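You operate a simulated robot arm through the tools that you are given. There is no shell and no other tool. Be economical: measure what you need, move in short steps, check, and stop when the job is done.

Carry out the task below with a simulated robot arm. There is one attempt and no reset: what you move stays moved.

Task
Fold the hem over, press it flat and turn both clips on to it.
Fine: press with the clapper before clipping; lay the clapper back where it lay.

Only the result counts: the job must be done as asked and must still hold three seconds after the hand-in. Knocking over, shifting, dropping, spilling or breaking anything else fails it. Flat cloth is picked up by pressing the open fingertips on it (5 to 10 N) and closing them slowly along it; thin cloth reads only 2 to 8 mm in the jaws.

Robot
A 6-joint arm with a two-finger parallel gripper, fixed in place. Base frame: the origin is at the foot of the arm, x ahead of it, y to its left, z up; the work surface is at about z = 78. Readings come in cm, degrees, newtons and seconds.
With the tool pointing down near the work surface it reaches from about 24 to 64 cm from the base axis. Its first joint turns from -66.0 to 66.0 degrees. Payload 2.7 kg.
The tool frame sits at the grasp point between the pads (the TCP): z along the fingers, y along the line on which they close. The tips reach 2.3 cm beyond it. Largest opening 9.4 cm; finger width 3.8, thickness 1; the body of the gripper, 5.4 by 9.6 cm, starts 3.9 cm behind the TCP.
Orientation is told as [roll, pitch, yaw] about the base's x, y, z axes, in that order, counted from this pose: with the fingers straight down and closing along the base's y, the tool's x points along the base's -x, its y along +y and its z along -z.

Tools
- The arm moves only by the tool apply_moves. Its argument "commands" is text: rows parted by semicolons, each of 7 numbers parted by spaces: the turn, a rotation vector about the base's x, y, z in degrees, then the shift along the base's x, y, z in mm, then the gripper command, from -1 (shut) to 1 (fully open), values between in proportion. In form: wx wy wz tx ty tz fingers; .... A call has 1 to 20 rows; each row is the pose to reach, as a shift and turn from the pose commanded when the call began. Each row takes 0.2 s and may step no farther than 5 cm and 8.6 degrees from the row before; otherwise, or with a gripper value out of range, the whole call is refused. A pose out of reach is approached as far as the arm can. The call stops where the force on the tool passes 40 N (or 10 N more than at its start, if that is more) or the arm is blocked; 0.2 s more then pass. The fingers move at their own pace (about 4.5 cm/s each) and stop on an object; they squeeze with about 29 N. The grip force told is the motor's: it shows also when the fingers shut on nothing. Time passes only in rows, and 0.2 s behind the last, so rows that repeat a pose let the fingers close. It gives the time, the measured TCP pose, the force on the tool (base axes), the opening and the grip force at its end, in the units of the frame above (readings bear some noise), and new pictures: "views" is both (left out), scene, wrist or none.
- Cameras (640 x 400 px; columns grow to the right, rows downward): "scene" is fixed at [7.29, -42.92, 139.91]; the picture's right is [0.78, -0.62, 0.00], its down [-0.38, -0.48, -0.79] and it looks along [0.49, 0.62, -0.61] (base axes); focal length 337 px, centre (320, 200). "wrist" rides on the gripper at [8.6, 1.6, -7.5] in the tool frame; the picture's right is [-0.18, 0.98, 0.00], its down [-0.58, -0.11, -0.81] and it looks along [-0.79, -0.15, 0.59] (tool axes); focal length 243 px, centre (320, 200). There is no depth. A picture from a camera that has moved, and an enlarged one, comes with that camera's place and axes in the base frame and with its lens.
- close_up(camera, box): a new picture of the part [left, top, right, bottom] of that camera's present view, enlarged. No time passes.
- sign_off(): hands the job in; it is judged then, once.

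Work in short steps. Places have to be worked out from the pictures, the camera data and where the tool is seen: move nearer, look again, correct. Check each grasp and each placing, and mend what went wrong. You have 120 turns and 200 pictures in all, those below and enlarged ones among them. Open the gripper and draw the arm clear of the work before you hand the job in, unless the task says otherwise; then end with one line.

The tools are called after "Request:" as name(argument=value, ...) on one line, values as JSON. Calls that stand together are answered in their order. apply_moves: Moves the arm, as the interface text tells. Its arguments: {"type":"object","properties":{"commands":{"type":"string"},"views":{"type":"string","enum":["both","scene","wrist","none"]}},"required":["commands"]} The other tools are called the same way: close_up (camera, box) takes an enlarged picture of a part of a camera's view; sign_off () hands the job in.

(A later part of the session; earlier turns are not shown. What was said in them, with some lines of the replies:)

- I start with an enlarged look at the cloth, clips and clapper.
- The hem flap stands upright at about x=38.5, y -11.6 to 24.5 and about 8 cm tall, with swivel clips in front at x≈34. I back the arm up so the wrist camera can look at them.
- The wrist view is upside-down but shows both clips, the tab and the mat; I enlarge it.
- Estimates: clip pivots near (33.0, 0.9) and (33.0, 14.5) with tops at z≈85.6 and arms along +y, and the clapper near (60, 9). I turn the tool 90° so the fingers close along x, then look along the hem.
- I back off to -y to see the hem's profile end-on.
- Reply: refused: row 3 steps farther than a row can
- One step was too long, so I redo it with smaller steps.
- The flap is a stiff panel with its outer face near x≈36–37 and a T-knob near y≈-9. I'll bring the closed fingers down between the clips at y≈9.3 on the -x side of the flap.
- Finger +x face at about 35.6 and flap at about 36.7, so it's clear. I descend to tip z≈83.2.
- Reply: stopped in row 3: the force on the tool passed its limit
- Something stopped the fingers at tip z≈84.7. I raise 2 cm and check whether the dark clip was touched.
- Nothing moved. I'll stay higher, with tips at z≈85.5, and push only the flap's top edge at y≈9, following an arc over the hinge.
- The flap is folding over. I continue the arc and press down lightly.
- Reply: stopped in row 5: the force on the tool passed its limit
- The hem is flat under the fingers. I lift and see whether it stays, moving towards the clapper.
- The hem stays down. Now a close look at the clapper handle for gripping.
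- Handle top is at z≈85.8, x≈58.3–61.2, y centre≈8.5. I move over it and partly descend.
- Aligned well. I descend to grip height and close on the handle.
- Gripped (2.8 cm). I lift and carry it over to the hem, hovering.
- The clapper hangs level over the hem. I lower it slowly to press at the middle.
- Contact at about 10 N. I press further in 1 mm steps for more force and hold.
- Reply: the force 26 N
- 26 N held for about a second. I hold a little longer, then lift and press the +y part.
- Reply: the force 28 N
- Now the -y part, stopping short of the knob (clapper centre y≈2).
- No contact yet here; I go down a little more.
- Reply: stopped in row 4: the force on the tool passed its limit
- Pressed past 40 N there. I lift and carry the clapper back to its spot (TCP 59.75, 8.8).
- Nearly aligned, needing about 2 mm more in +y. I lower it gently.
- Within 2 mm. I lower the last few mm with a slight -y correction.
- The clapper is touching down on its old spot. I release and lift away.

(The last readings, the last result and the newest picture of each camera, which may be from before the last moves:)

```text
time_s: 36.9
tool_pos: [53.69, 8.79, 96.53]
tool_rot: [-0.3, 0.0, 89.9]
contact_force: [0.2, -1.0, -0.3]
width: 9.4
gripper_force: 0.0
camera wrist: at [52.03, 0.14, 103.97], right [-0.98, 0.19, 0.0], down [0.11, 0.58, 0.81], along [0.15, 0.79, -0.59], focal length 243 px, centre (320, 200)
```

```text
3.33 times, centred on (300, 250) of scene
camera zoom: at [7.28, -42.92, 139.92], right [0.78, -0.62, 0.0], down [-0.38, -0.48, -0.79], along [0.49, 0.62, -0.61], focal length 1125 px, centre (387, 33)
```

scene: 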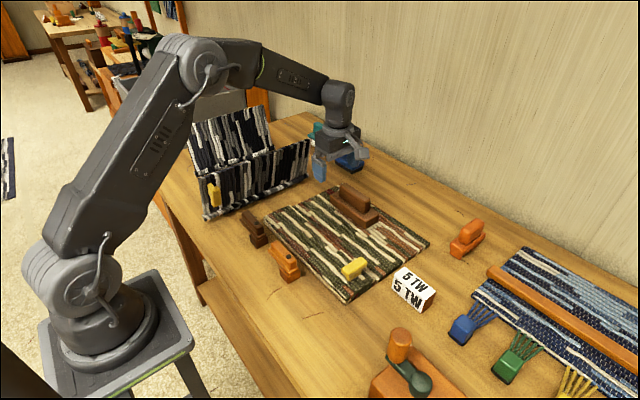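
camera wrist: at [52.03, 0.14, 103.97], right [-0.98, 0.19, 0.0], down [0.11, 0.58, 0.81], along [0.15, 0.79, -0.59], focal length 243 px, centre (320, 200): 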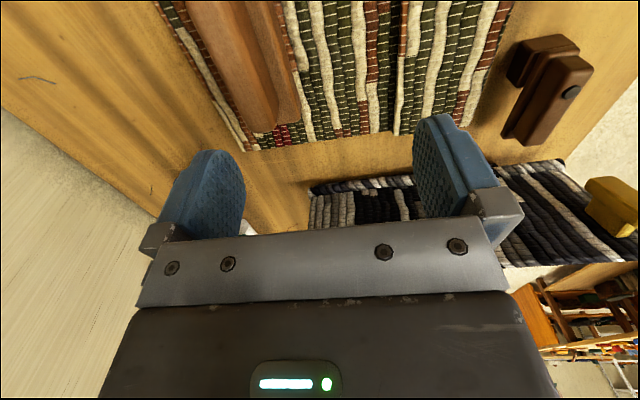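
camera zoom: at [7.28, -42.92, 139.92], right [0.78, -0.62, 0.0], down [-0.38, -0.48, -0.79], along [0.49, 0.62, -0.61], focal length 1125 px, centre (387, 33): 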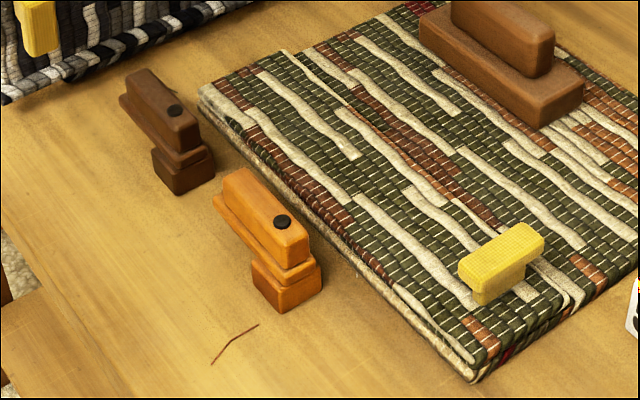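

The clapper is back within about 1 mm and the hem lies flat. Now I move above the orange clip's pivot to refine its place.

Request:
apply_moves(commands="0 0 0 -40 -5 5 1;0 0 0 -80 -20 5 1;0 0 0 -120 -40 5 1;0 0 0 -160 -60 5 1;0 0 0 -200 -78 0 1;0 0 0 -204 -78 0 1;0 0 0 -204 -78 0 1")

Request:
close_up(camera="scene", box=[235, 190, 325, 290])

```text
time_s: 38.5
tool_pos: [33.33, 0.96, 96.66]
tool_rot: [-0.4, -0.1, 89.8]
contact_force: [0.2, 0.3, 0.5]
width: 9.38
gripper_force: 0.1
camera wrist: at [31.6, -7.67, 103.94], right [-0.98, 0.19, 0.0], down [0.11, 0.58, 0.81], along [0.15, 0.79, -0.59], focal length 243 px, centre (320, 200)
```

scene: 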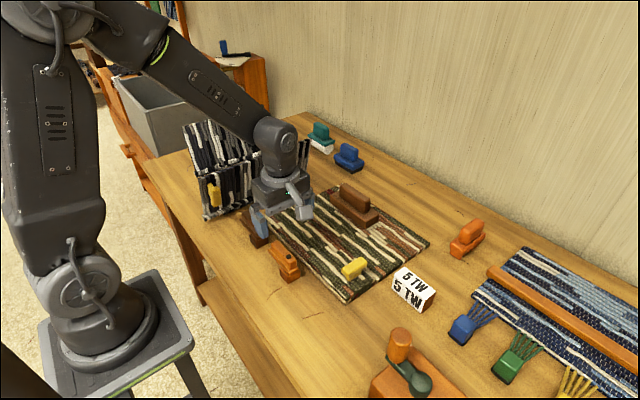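
wrist: 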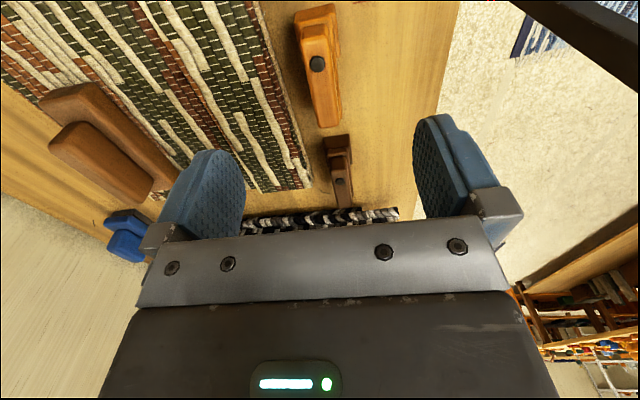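

```text
4.00 times, centred on (280, 240) of scene
camera zoom: at [7.29, -42.92, 139.91], right [0.78, -0.62, 0.0], down [-0.38, -0.48, -0.79], along [0.49, 0.62, -0.61], focal length 1350 px, centre (480, 40)
```

zoom: 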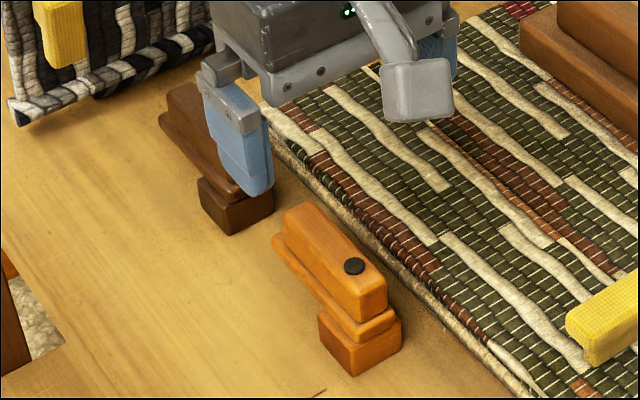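

Orange pivot at about (33.4, 0.6) with top z≈85.6. I lower the open fingers around the arm at its pivot and close.

Request:
apply_moves(commands="0 0 0 0 -3 -40 1;0 0 0 0 -3 -75 0.6;0 0 0 0 -3 -95 0.4;0 0 0 0 -3 -108 0.2;0 0 0 0 -3 -108 0;0 0 0 0 -3 -108 -0.3;0 0 0 0 -3 -108 -0.6;0 0 0 0 -3 -108 -1;0 0 0 0 -3 -108 -1")

Request:
close_up(camera="scene", box=[235, 190, 325, 290])

```text
time_s: 40.5
tool_pos: [33.44, 0.9, 85.88]
tool_rot: [-0.6, -0.1, 89.7]
contact_force: [20.5, -1.3, -8.3]
width: 2.18
gripper_force: 45.6
camera wrist: at [31.78, -7.79, 93.26], right [-0.98, 0.19, -0.01], down [0.1, 0.58, 0.81], along [0.16, 0.79, -0.59], focal length 243 px, centre (320, 200)
```

scene: 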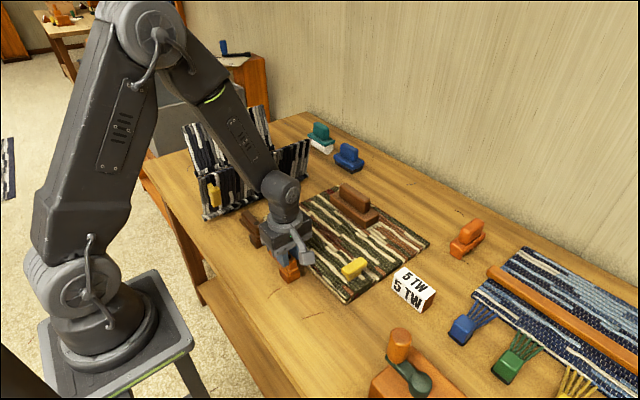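
wrist: 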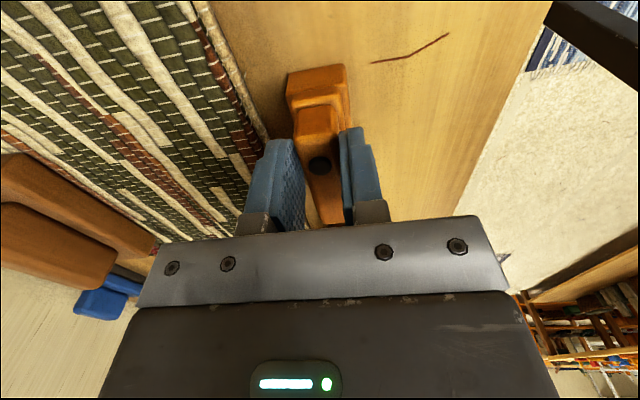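

```text
4.00 times, centred on (280, 240) of scene
camera zoom: at [7.35, -42.92, 139.91], right [0.78, -0.62, 0.0], down [-0.38, -0.48, -0.79], along [0.49, 0.62, -0.61], focal length 1350 px, centre (480, 40)
```

zoom: 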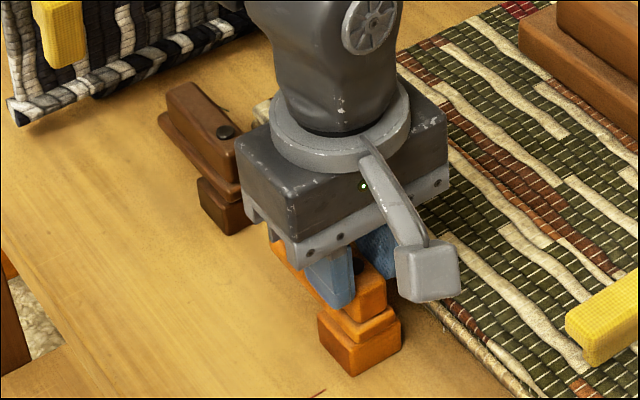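

Closed on the arm (2.2 cm) but with a 20 N side load. I shift a little in +x to relieve it.

Request:
apply_moves(commands="0 0 0 1 0 0 -1;0 0 0 2 0 0 -1;0 0 0 2 0 0 -1", views="none")

```text
time_s: 41.2
tool_pos: [33.55, 0.94, 85.88]
tool_rot: [-0.2, -0.2, 90.0]
contact_force: [-2.3, 2.7, 3.1]
width: 2.2
gripper_force: 45.5
stopped in row 3: the force on the tool passed its limit (the readings are from after the stop); the commanded pose is now the measured one
```

Balanced now. I rotate the tool about -z in small steps to turn the arm toward the hem.

Request:
apply_moves(commands="0 0 -4 0 -1 0 -1;0 0 -8 0 -2 0 -1;0 0 -12 0 -2 0 -1;0 0 -16 0 -2 0 -1;0 0 -16 0 -2 0 -1")

Request:
close_up(camera="scene", box=[235, 190, 325, 290])

```text
time_s: 42.1
tool_pos: [33.38, 0.89, 85.86]
tool_rot: [-0.2, -0.2, 76.9]
contact_force: [-1.8, 8.1, 1.0]
width: 2.19
gripper_force: 45.7
stopped in row 4: the force on the tool passed its limit (the readings are from after the stop); the commanded pose is now the measured one
camera wrist: at [29.92, -7.21, 93.25], right [-0.92, 0.4, 0.0], down [0.23, 0.54, 0.81], along [0.33, 0.74, -0.59], focal length 243 px, centre (320, 200)
```

scene: 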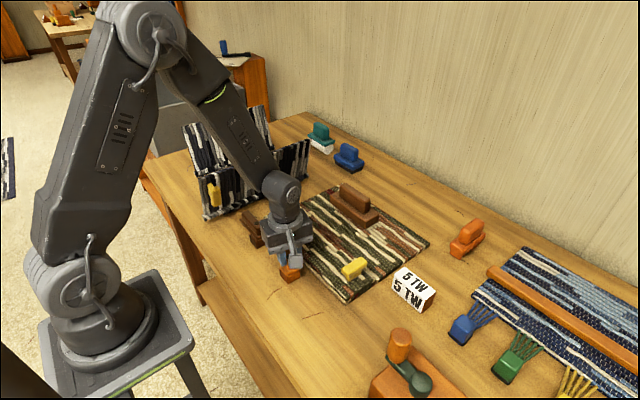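
wrist: 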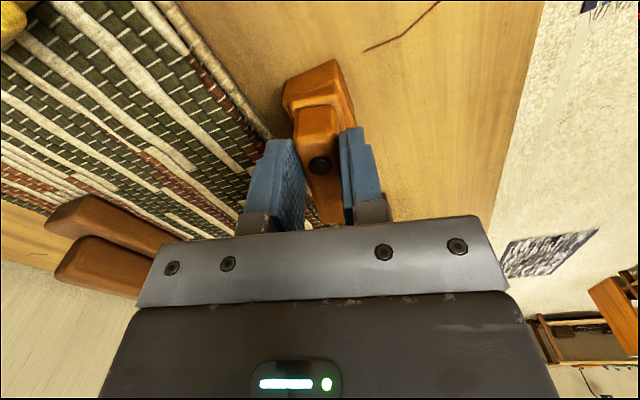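

```text
4.00 times, centred on (280, 240) of scene
camera zoom: at [7.28, -42.9, 139.92], right [0.78, -0.62, 0.0], down [-0.38, -0.48, -0.79], along [0.49, 0.62, -0.61], focal length 1350 px, centre (480, 40)
```

zoom: 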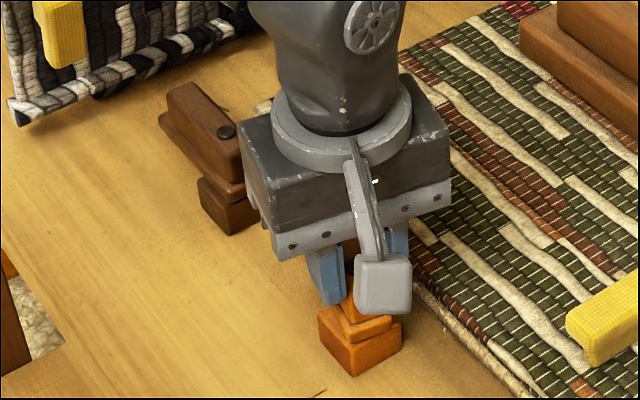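

The arm turned 13° and the base held. The pivot is about 0.9 cm from the TCP along the arm, so I turn along an arc about it in slower steps.

Request:
apply_moves(commands="0 0 -3 0.4 -0.1 0 -1;0 0 -6 0.9 -0.3 0 -1;0 0 -9 1.3 -0.4 0 -1;0 0 -12 1.8 -0.6 0 -1;0 0 -15 2.2 -0.8 0 -1;0 0 -18 2.7 -1.1 0 -1;0 0 -21 3 -1.3 0 -1;0 0 -24 3.4 -1.6 0 -1;0 0 -24 3.4 -1.6 0 -1", views="wrist")

```text
time_s: 43.2
tool_pos: [33.46, 0.88, 85.83]
tool_rot: [0.0, -0.1, 63.8]
contact_force: [-4.0, 6.6, 4.9]
width: 2.19
gripper_force: 44.6
stopped in row 5: the force on the tool passed its limit (the readings are from after the stop); the commanded pose is now the measured one
camera wrist: at [28.22, -6.2, 93.27], right [-0.8, 0.6, 0.0], down [0.35, 0.47, 0.81], along [0.48, 0.65, -0.59], focal length 243 px, centre (320, 200)
```

wrist: 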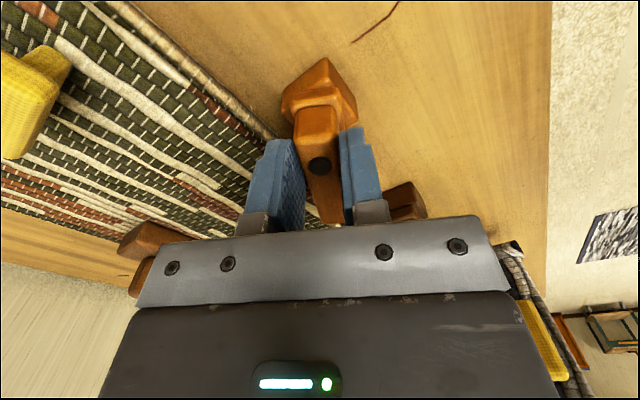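

It works in chunks; I keep turning.

Request:
apply_moves(commands="0 0 -3 0.4 -0.2 0 -1;0 0 -6 0.8 -0.5 0 -1;0 0 -9 1.2 -0.7 0 -1;0 0 -12 1.6 -1 0 -1;0 0 -15 2 -1.3 0 -1;0 0 -18 2.3 -1.6 0 -1;0 0 -21 2.7 -2 0 -1;0 0 -24 3 -2.3 0 -1", views="none")

```text
time_s: 44.1
tool_pos: [33.53, 0.96, 85.88]
tool_rot: [0.0, 0.0, 54.6]
contact_force: [-4.0, 7.4, 3.5]
width: 2.2
gripper_force: 45.1
stopped in row 4: the force on the tool passed its limit (the readings are from after the stop); the commanded pose is now the measured one
```

The TCP hardly translates while turning, so it sits near the true axis. I rotate purely in place.

Request:
apply_moves(commands="0 0 -3 0 0 0 -1;0 0 -6 0 0 0 -1;0 0 -9 0 0 0 -1;0 0 -12 0 0 0 -1;0 0 -15 0 0 0 -1;0 0 -18 0 0 0 -1;0 0 -21 0 0 0 -1;0 0 -24 0 0 0 -1", views="wrist")

```text
time_s: 45.9
tool_pos: [33.48, 0.95, 85.9]
tool_rot: [0.0, 0.1, 30.5]
contact_force: [-10.2, -4.4, -1.0]
width: 2.19
gripper_force: 45.3
camera wrist: at [25.17, -2.1, 93.28], right [-0.34, 0.94, 0.0], down [0.56, 0.2, 0.81], along [0.76, 0.28, -0.59], focal length 243 px, centre (320, 200)
```

wrist: 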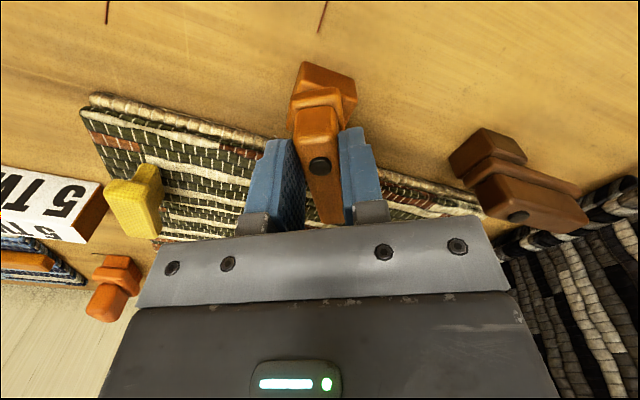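

Smooth now at 30.5° remaining. I continue to 0°.

Request:
apply_moves(commands="0 0 -3 0 0 0 -1;0 0 -6 0 0 0 -1;0 0 -9 0 0 0 -1;0 0 -12 0 0 0 -1;0 0 -15 0 0 0 -1;0 0 -18 0 0 0 -1;0 0 -21 0 0 0 -1;0 0 -24 0 0 0 -1;0 0 -27 0 0 0 -1;0 0 -30 0 0 0 -1;0 0 -30 0 0 0 -1")

Request:
close_up(camera="scene", box=[235, 190, 325, 290])

```text
time_s: 48.3
tool_pos: [33.32, 0.99, 85.89]
tool_rot: [0.0, -0.1, 0.6]
contact_force: [-16.6, 31.8, -12.2]
width: 2.17
gripper_force: 45.2
camera wrist: at [24.75, 2.48, 93.27], right [0.17, 0.98, 0.0], down [0.58, -0.1, 0.81], along [0.79, -0.14, -0.59], focal length 243 px, centre (320, 200)
```

scene: 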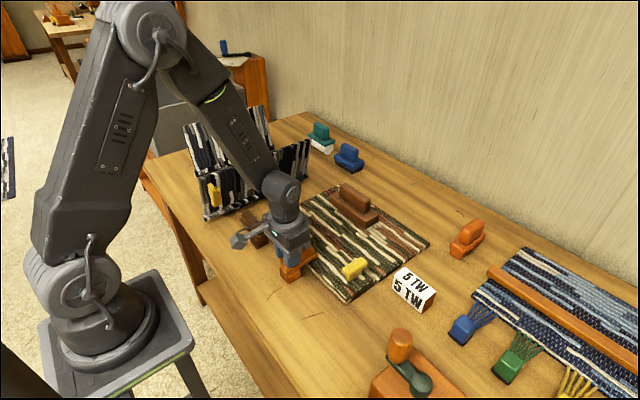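
wrist: 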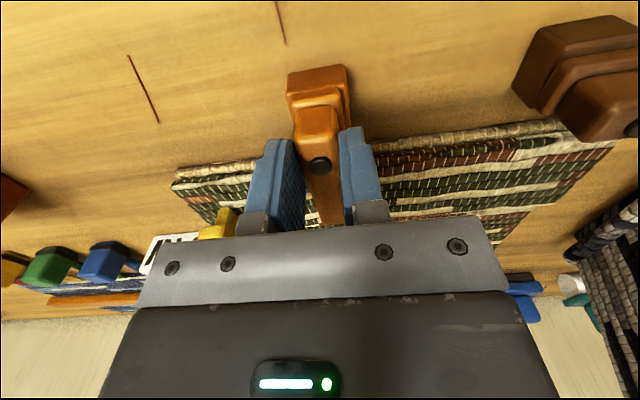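

```text
4.00 times, centred on (280, 240) of scene
camera zoom: at [7.26, -42.84, 139.94], right [0.78, -0.62, 0.0], down [-0.38, -0.48, -0.79], along [0.49, 0.62, -0.61], focal length 1350 px, centre (480, 40)
```

zoom: 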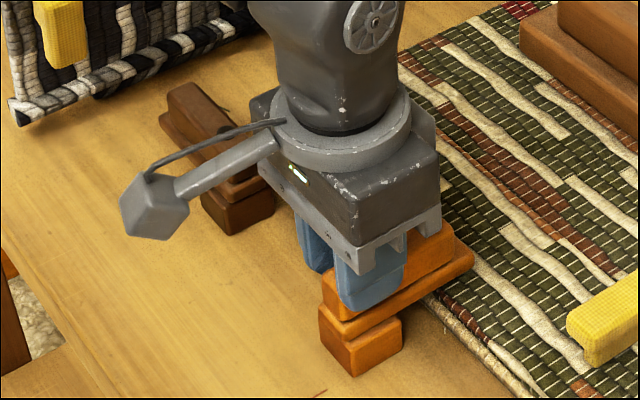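

The orange arm now points over the hem. I release and lift to check.

Request:
apply_moves(commands="0 0 0 0 0 0 -0.5;0 0 0 0 0 0 0;0 0 0 0 0 0 0.2;0 0 0 0 0 15 0.3;0 0 0 0 0 50 0.5;0 0 0 0 0 95 1;0 0 0 0 0 110 1")

Request:
close_up(camera="scene", box=[235, 190, 325, 290])

Request:
close_up(camera="wrist", box=[220, 0, 540, 200])

```text
time_s: 49.9
tool_pos: [33.23, 0.69, 96.89]
tool_rot: [0.1, -0.1, 0.6]
contact_force: [0.4, -0.7, 0.8]
width: 9.42
gripper_force: 0.0
camera wrist: at [24.6, 2.12, 104.31], right [0.17, 0.98, 0.0], down [0.58, -0.1, 0.81], along [0.79, -0.14, -0.59], focal length 243 px, centre (320, 200)
```

scene: 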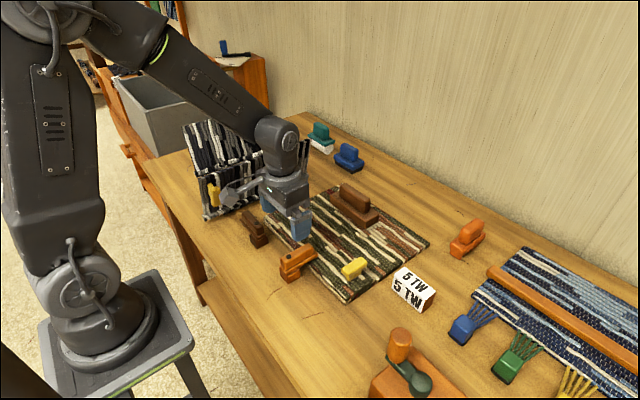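
wrist: 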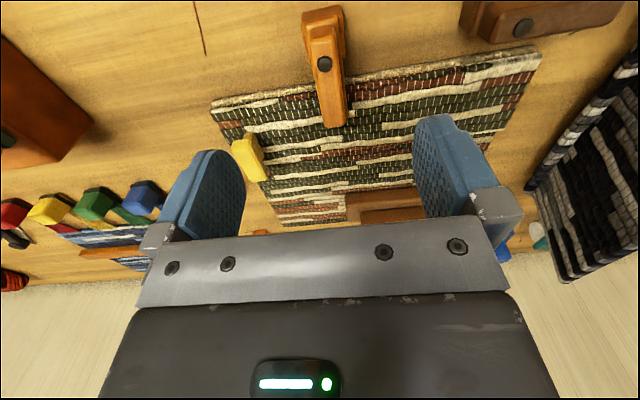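

```text
4.00 times, centred on (280, 240) of scene
camera zoom: at [7.29, -42.92, 139.91], right [0.78, -0.62, 0.0], down [-0.38, -0.48, -0.79], along [0.49, 0.62, -0.61], focal length 1350 px, centre (480, 40)
```

zoom: 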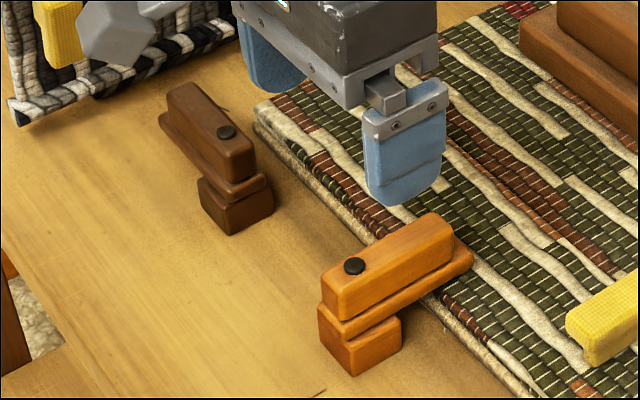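

```text
2.00 times, centred on (380, 100) of wrist
camera zoom: at [24.6, 2.12, 104.31], right [0.17, 0.98, 0.0], down [0.58, -0.1, 0.81], along [0.79, -0.14, -0.59], focal length 485 px, centre (200, 400)
```

zoom: 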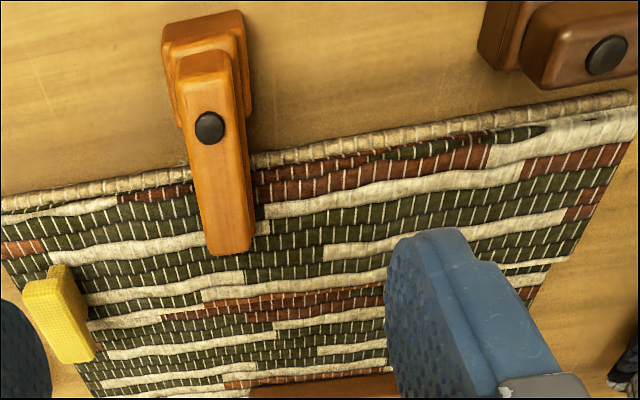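

Orange clip is on the hem. The dark clip's axis is near (33.4, 14.5), so I go above it and turn the tool back to yaw 90.

Request:
apply_moves(commands="0 0 8 0 15 2 1;0 0 16 0 30 2 1;0 0 24 0 45 2 1;0 0 32 0 60 2 1;0 0 40 0 75 2 1;0 0 48 0 90 2 1;0 0 56 0 105 2 1;0 0 64 1 120 2 1;0 0 72 2 136 2 1;0 0 80 2 136 2 1;0 0 88 2 136 2 1;0 0 89.5 2 136 2 1;0 0 89.5 2 136 2 1")

Request:
close_up(camera="wrist", box=[240, 0, 440, 130])

```text
time_s: 52.7
tool_pos: [33.71, 14.46, 97.09]
tool_rot: [0.1, -0.1, 90.2]
contact_force: [-0.9, -0.5, -0.3]
width: 9.38
gripper_force: 0.0
camera wrist: at [32.18, 5.69, 104.5], right [-0.98, 0.18, 0.0], down [0.11, 0.58, 0.81], along [0.15, 0.79, -0.59], focal length 243 px, centre (320, 200)
```

scene: 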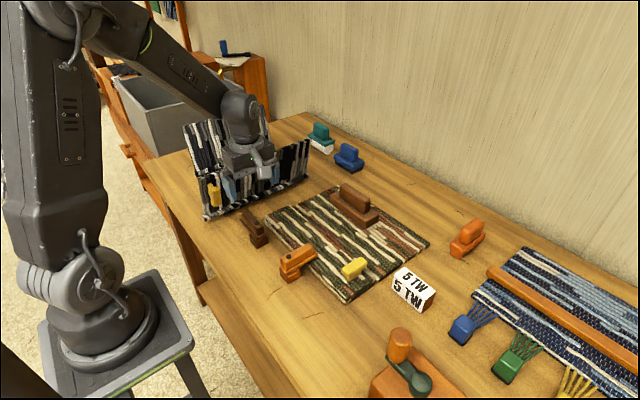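
wrist: 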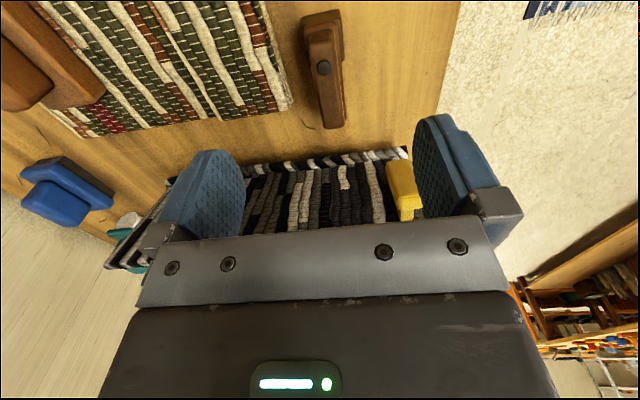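

```text
3.08 times, centred on (340, 65) of wrist
camera zoom: at [32.18, 5.69, 104.5], right [-0.98, 0.18, 0.0], down [0.11, 0.58, 0.81], along [0.15, 0.79, -0.59], focal length 746 px, centre (258, 615)
```

zoom: 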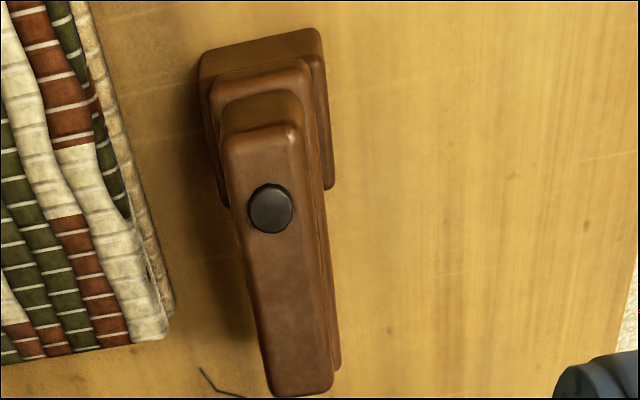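

Dark dot at (33.5, 14.4). I descend around it and close as before.

Request:
apply_moves(commands="0 0 0 0 1 -40 1;0 0 0 0 1 -75 0.6;0 0 0 0 1 -100 0.4;0 0 0 0 1 -112 0.2;0 0 0 0 1 -112 0;0 0 0 0 1 -112 -0.3;0 0 0 0 1 -112 -0.45;0 0 0 0 1 -112 -0.6;0 0 0 0 1 -112 -1;0 0 0 0 1 -112 -1")

```text
time_s: 54.9
tool_pos: [33.48, 14.23, 85.77]
tool_rot: [0.4, -0.1, 90.0]
contact_force: [-15.7, 3.1, 1.1]
width: 2.16
gripper_force: 45.0
camera wrist: at [31.96, 5.58, 93.2], right [-0.98, 0.18, 0.0], down [0.11, 0.58, 0.81], along [0.14, 0.79, -0.59], focal length 243 px, centre (320, 200)
```

scene: 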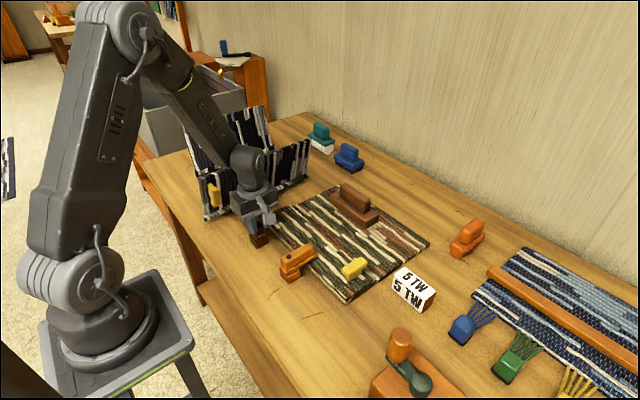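
wrist: 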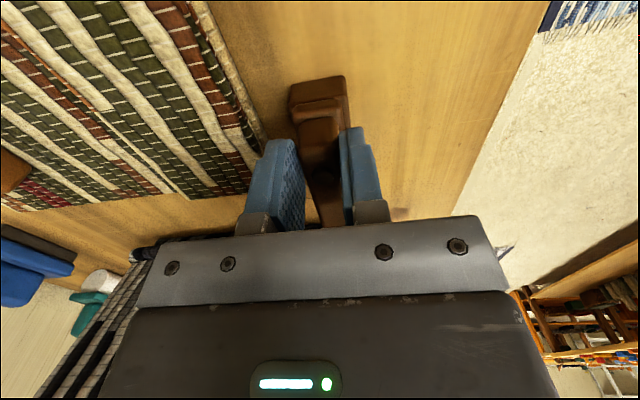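

Gripped. I relieve the side load by -1 mm in x and rotate in place.

Request:
apply_moves(commands="0 0 0 -1 0 0 -1;0 0 -3 -1 0 0 -1;0 0 -6 -1 0 0 -1;0 0 -9 -1 0 0 -1;0 0 -12 -1 0 0 -1;0 0 -15 -1 0 0 -1;0 0 -18 -1 0 0 -1;0 0 -21 -1 0 0 -1;0 0 -24 -1 0 0 -1;0 0 -27 -1 0 0 -1;0 0 -30 -1 0 0 -1")

```text
time_s: 56.0
tool_pos: [33.47, 14.37, 85.77]
tool_rot: [0.4, 0.3, 78.9]
contact_force: [-4.0, -6.6, 7.4]
width: 2.18
gripper_force: 45.2
stopped in row 5: the force on the tool passed its limit (the readings are from after the stop); the commanded pose is now the measured one
camera wrist: at [30.2, 6.13, 93.24], right [-0.93, 0.37, 0.01], down [0.23, 0.55, 0.8], along [0.29, 0.75, -0.6], focal length 243 px, centre (320, 200)
```

scene: 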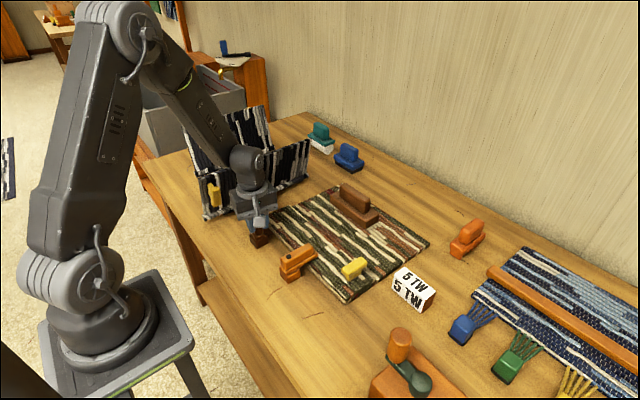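
wrist: 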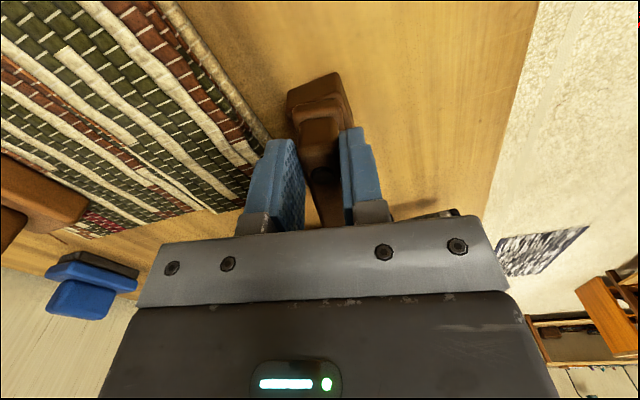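

Turning works. I continue in place from the new balanced pose.

Request:
apply_moves(commands="0 0 -3 0 0 0 -1;0 0 -6 0 0 0 -1;0 0 -9 0 0 0 -1;0 0 -12 0 0 0 -1;0 0 -15 0 0 0 -1;0 0 -18 0 0 0 -1;0 0 -21 0 0 0 -1;0 0 -24 0 0 0 -1;0 0 -27 0 0 0 -1;0 0 -30 0 0 0 -1", views="none")

```text
time_s: 57.6
tool_pos: [33.18, 14.4, 85.72]
tool_rot: [0.6, 0.5, 59.4]
contact_force: [-8.7, 0.3, 8.7]
width: 2.19
gripper_force: 44.6
stopped in row 7: the force on the tool passed its limit (the readings are from after the stop); the commanded pose is now the measured one
```

Now 59°, and I keep going.

Request:
apply_moves(commands="0 0 -3 0 0 0 -1;0 0 -6 0 0 0 -1;0 0 -9 0 0 0 -1;0 0 -12 0 0 0 -1;0 0 -15 0 0 0 -1;0 0 -18 0 0 0 -1;0 0 -21 0 0 0 -1;0 0 -24 0 0 0 -1;0 0 -27 0 0 0 -1;0 0 -30 0 0 0 -1", views="wrist")

```text
time_s: 59.1
tool_pos: [33.0, 14.51, 85.8]
tool_rot: [0.8, 0.6, 41.0]
contact_force: [-4.2, 5.8, 3.6]
width: 2.15
gripper_force: 45.5
stopped in row 7: the force on the tool passed its limit (the readings are from after the stop); the commanded pose is now the measured one
camera wrist: at [25.53, 10.03, 93.27], right [-0.51, 0.86, 0.01], down [0.52, 0.3, 0.8], along [0.69, 0.41, -0.6], focal length 243 px, centre (320, 200)
```

wrist: 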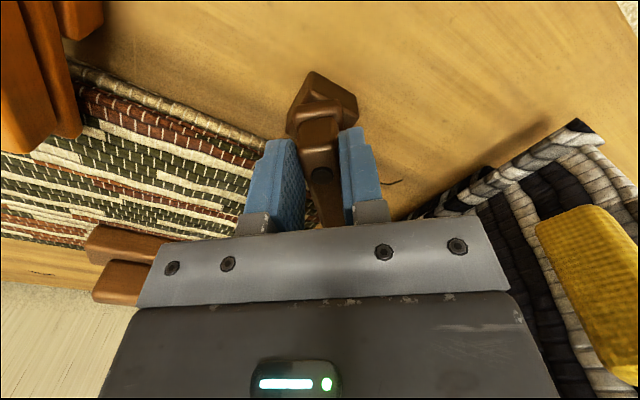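

Clear of the black mat; I continue the turn.

Request:
apply_moves(commands="0 0 -3 0 0 0 -1;0 0 -6 0 0 0 -1;0 0 -9 0 0 0 -1;0 0 -12 0 0 0 -1;0 0 -15 0 0 0 -1;0 0 -18 0 0 0 -1;0 0 -21 0 0 0 -1;0 0 -24 0 0 0 -1;0 0 -27 0 0 0 -1;0 0 -30 0 0 0 -1", views="none")

```text
time_s: 60.5
tool_pos: [32.93, 14.73, 85.87]
tool_rot: [0.7, 0.6, 24.0]
contact_force: [-2.4, 7.5, 0.6]
width: 2.2
gripper_force: 44.9
stopped in row 6: the force on the tool passed its limit (the readings are from after the stop); the commanded pose is now the measured one
```

24° left; I turn on.

Request:
apply_moves(commands="0 0 -3 0 0 0 -1;0 0 -6 0 0 0 -1;0 0 -9 0 0 0 -1;0 0 -12 0 0 0 -1;0 0 -15 0 0 0 -1;0 0 -18 0 0 0 -1;0 0 -21 0 0 0 -1;0 0 -24 0 0 0 -1;0 0 -24 0 0 0 -1")

Request:
close_up(camera="scene", box=[225, 180, 325, 290])

```text
time_s: 61.5
tool_pos: [32.76, 14.85, 85.66]
tool_rot: [0.8, 0.5, 12.9]
contact_force: [-2.7, 7.5, -1.1]
width: 2.21
gripper_force: 44.9
stopped in row 4: the force on the tool passed its limit (the readings are from after the stop); the commanded pose is now the measured one
camera wrist: at [24.15, 14.33, 93.27], right [-0.04, 1.0, 0.01], down [0.6, 0.01, 0.8], along [0.8, 0.04, -0.6], focal length 243 px, centre (320, 200)
```

scene: 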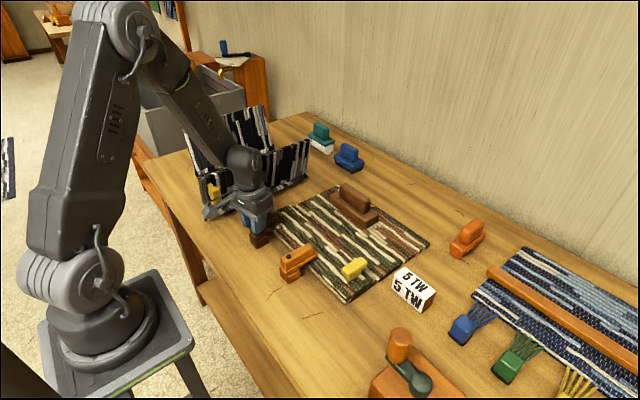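
wrist: 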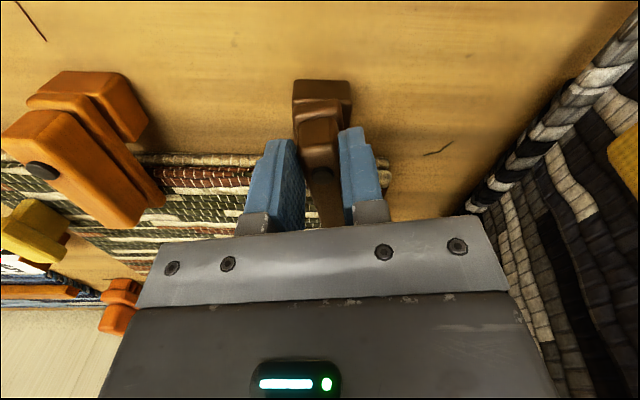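

```text
3.64 times, centred on (275, 235) of scene
camera zoom: at [7.28, -42.9, 139.92], right [0.78, -0.62, 0.0], down [-0.38, -0.48, -0.79], along [0.49, 0.62, -0.61], focal length 1227 px, centre (484, 73)
```

zoom: 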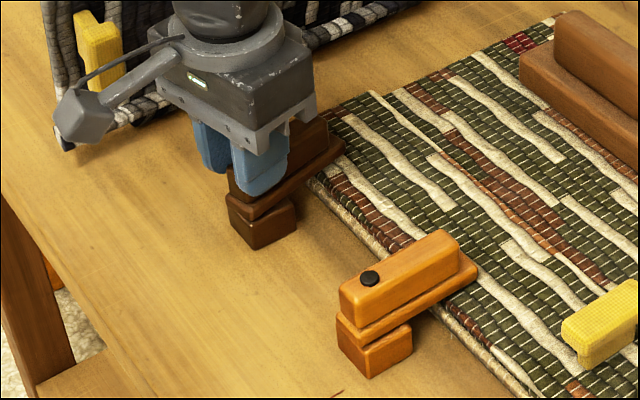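

13° remain. I finish the turn.

Request:
apply_moves(commands="0 0 -2 0 1 0 -1;0 0 -4 0 1 0 -1;0 0 -6 0 1 0 -1;0 0 -8 0 1 0 -1;0 0 -10 0 1 0 -1;0 0 -12 0 1 0 -1;0 0 -13 0 1 0 -1;0 0 -13 0 1 0 -1", views="none")

```text
time_s: 63.3
tool_pos: [32.78, 14.85, 85.88]
tool_rot: [0.6, 0.7, 0.0]
contact_force: [-3.4, 23.0, -30.8]
width: 2.17
gripper_force: 44.5
```

At yaw 0. I release gently, lift and inspect.

Request:
apply_moves(commands="0 0 0 0 0 0 -0.5;0 0 0 0 0 0 0;0 0 0 0 0 0 0.2;0 0 0 0 0 15 0.3;0 0 0 0 0 50 0.3;0 0 0 0 0 95 0.3;0 0 0 0 0 120 0.3")

Request:
close_up(camera="scene", box=[225, 180, 325, 290])

Request:
close_up(camera="wrist", box=[160, 0, 480, 200])

```text
time_s: 64.9
tool_pos: [33.08, 14.88, 97.89]
tool_rot: [0.9, 0.5, -0.2]
contact_force: [0.5, -0.4, 0.6]
width: 6.12
gripper_force: 0.1
camera wrist: at [24.44, 16.36, 105.34], right [0.19, 0.98, 0.01], down [0.59, -0.12, 0.8], along [0.79, -0.14, -0.6], focal length 243 px, centre (320, 200)
```

scene: 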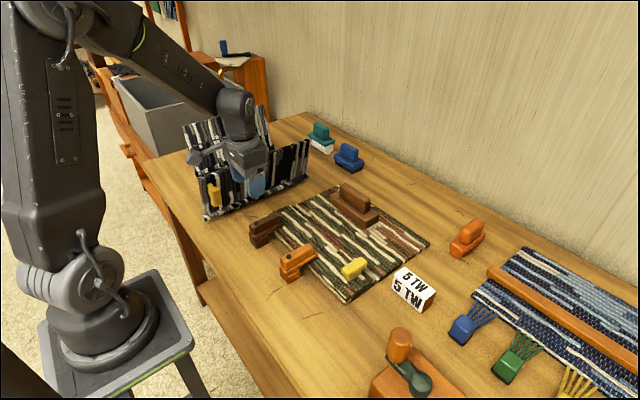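
wrist: 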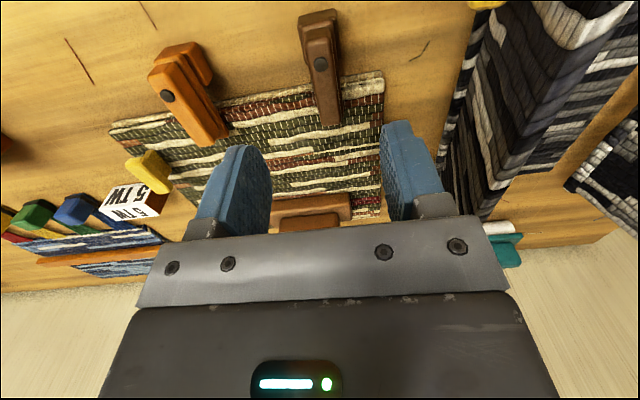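

```text
3.64 times, centred on (275, 235) of scene
camera zoom: at [7.29, -42.92, 139.91], right [0.78, -0.62, 0.0], down [-0.38, -0.48, -0.79], along [0.49, 0.62, -0.61], focal length 1227 px, centre (484, 73)
```

zoom: 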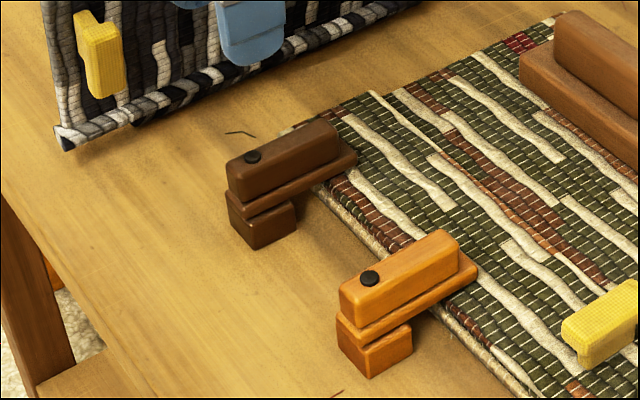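

```text
2.00 times, centred on (320, 100) of wrist
camera zoom: at [24.44, 16.36, 105.34], right [0.19, 0.98, 0.01], down [0.59, -0.12, 0.8], along [0.79, -0.14, -0.6], focal length 485 px, centre (320, 400)
```

zoom: 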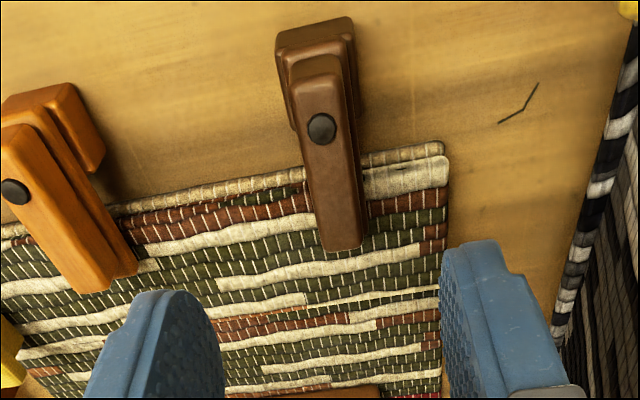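

Both clips lie over the pressed hem, the bases haven't moved and the clapper is in place. I draw the arm up clear and take a last look.

Request:
apply_moves(commands="0 0 0 0 -10 45 0.5;0 0 0 0 -40 80 1;0 0 0 0 -80 100 1;0 0 0 0 -120 110 1;0 0 0 0 -120 110 1")

Request:
close_up(camera="scene", box=[200, 150, 440, 310])

```text
time_s: 66.1
tool_pos: [32.53, 2.94, 108.93]
tool_rot: [0.8, 0.5, -0.2]
contact_force: [1.2, -0.4, -0.4]
width: 9.41
gripper_force: 0.0
camera wrist: at [24.08, 4.44, 116.43], right [0.19, 0.98, 0.01], down [0.59, -0.12, 0.8], along [0.79, -0.14, -0.6], focal length 243 px, centre (320, 200)
```

scene: 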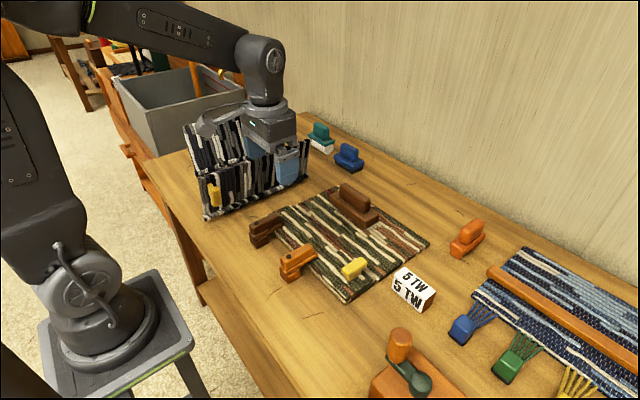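
wrist: 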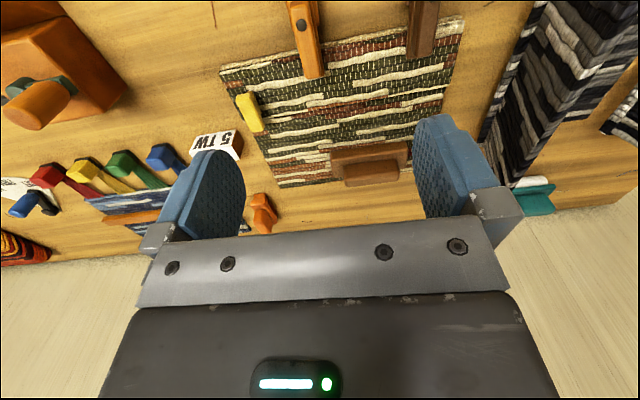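

```text
2.50 times, centred on (320, 230) of scene
camera zoom: at [7.28, -42.92, 139.91], right [0.78, -0.62, 0.0], down [-0.38, -0.48, -0.79], along [0.49, 0.62, -0.61], focal length 844 px, centre (320, 125)
```

zoom: 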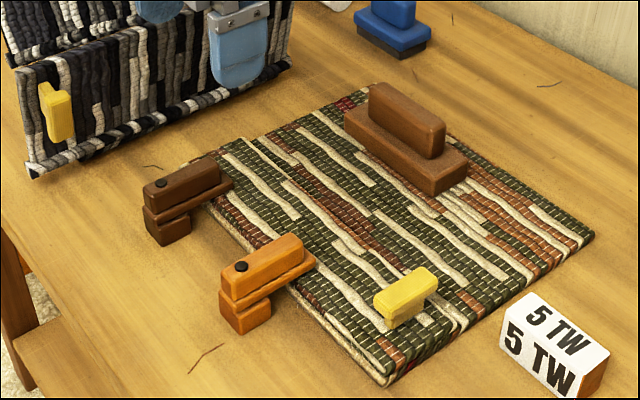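

The hem is flat under both clips, the clapper is back, nothing else appears moved and the arm is clear. I hand in.

Request:
sign_off()

```text
The job is handed in.
```

The hem is folded over and was pressed flat with the clapper before clipping; both clips are turned on to it, and the clapper is back within about 2 mm of where it lay.
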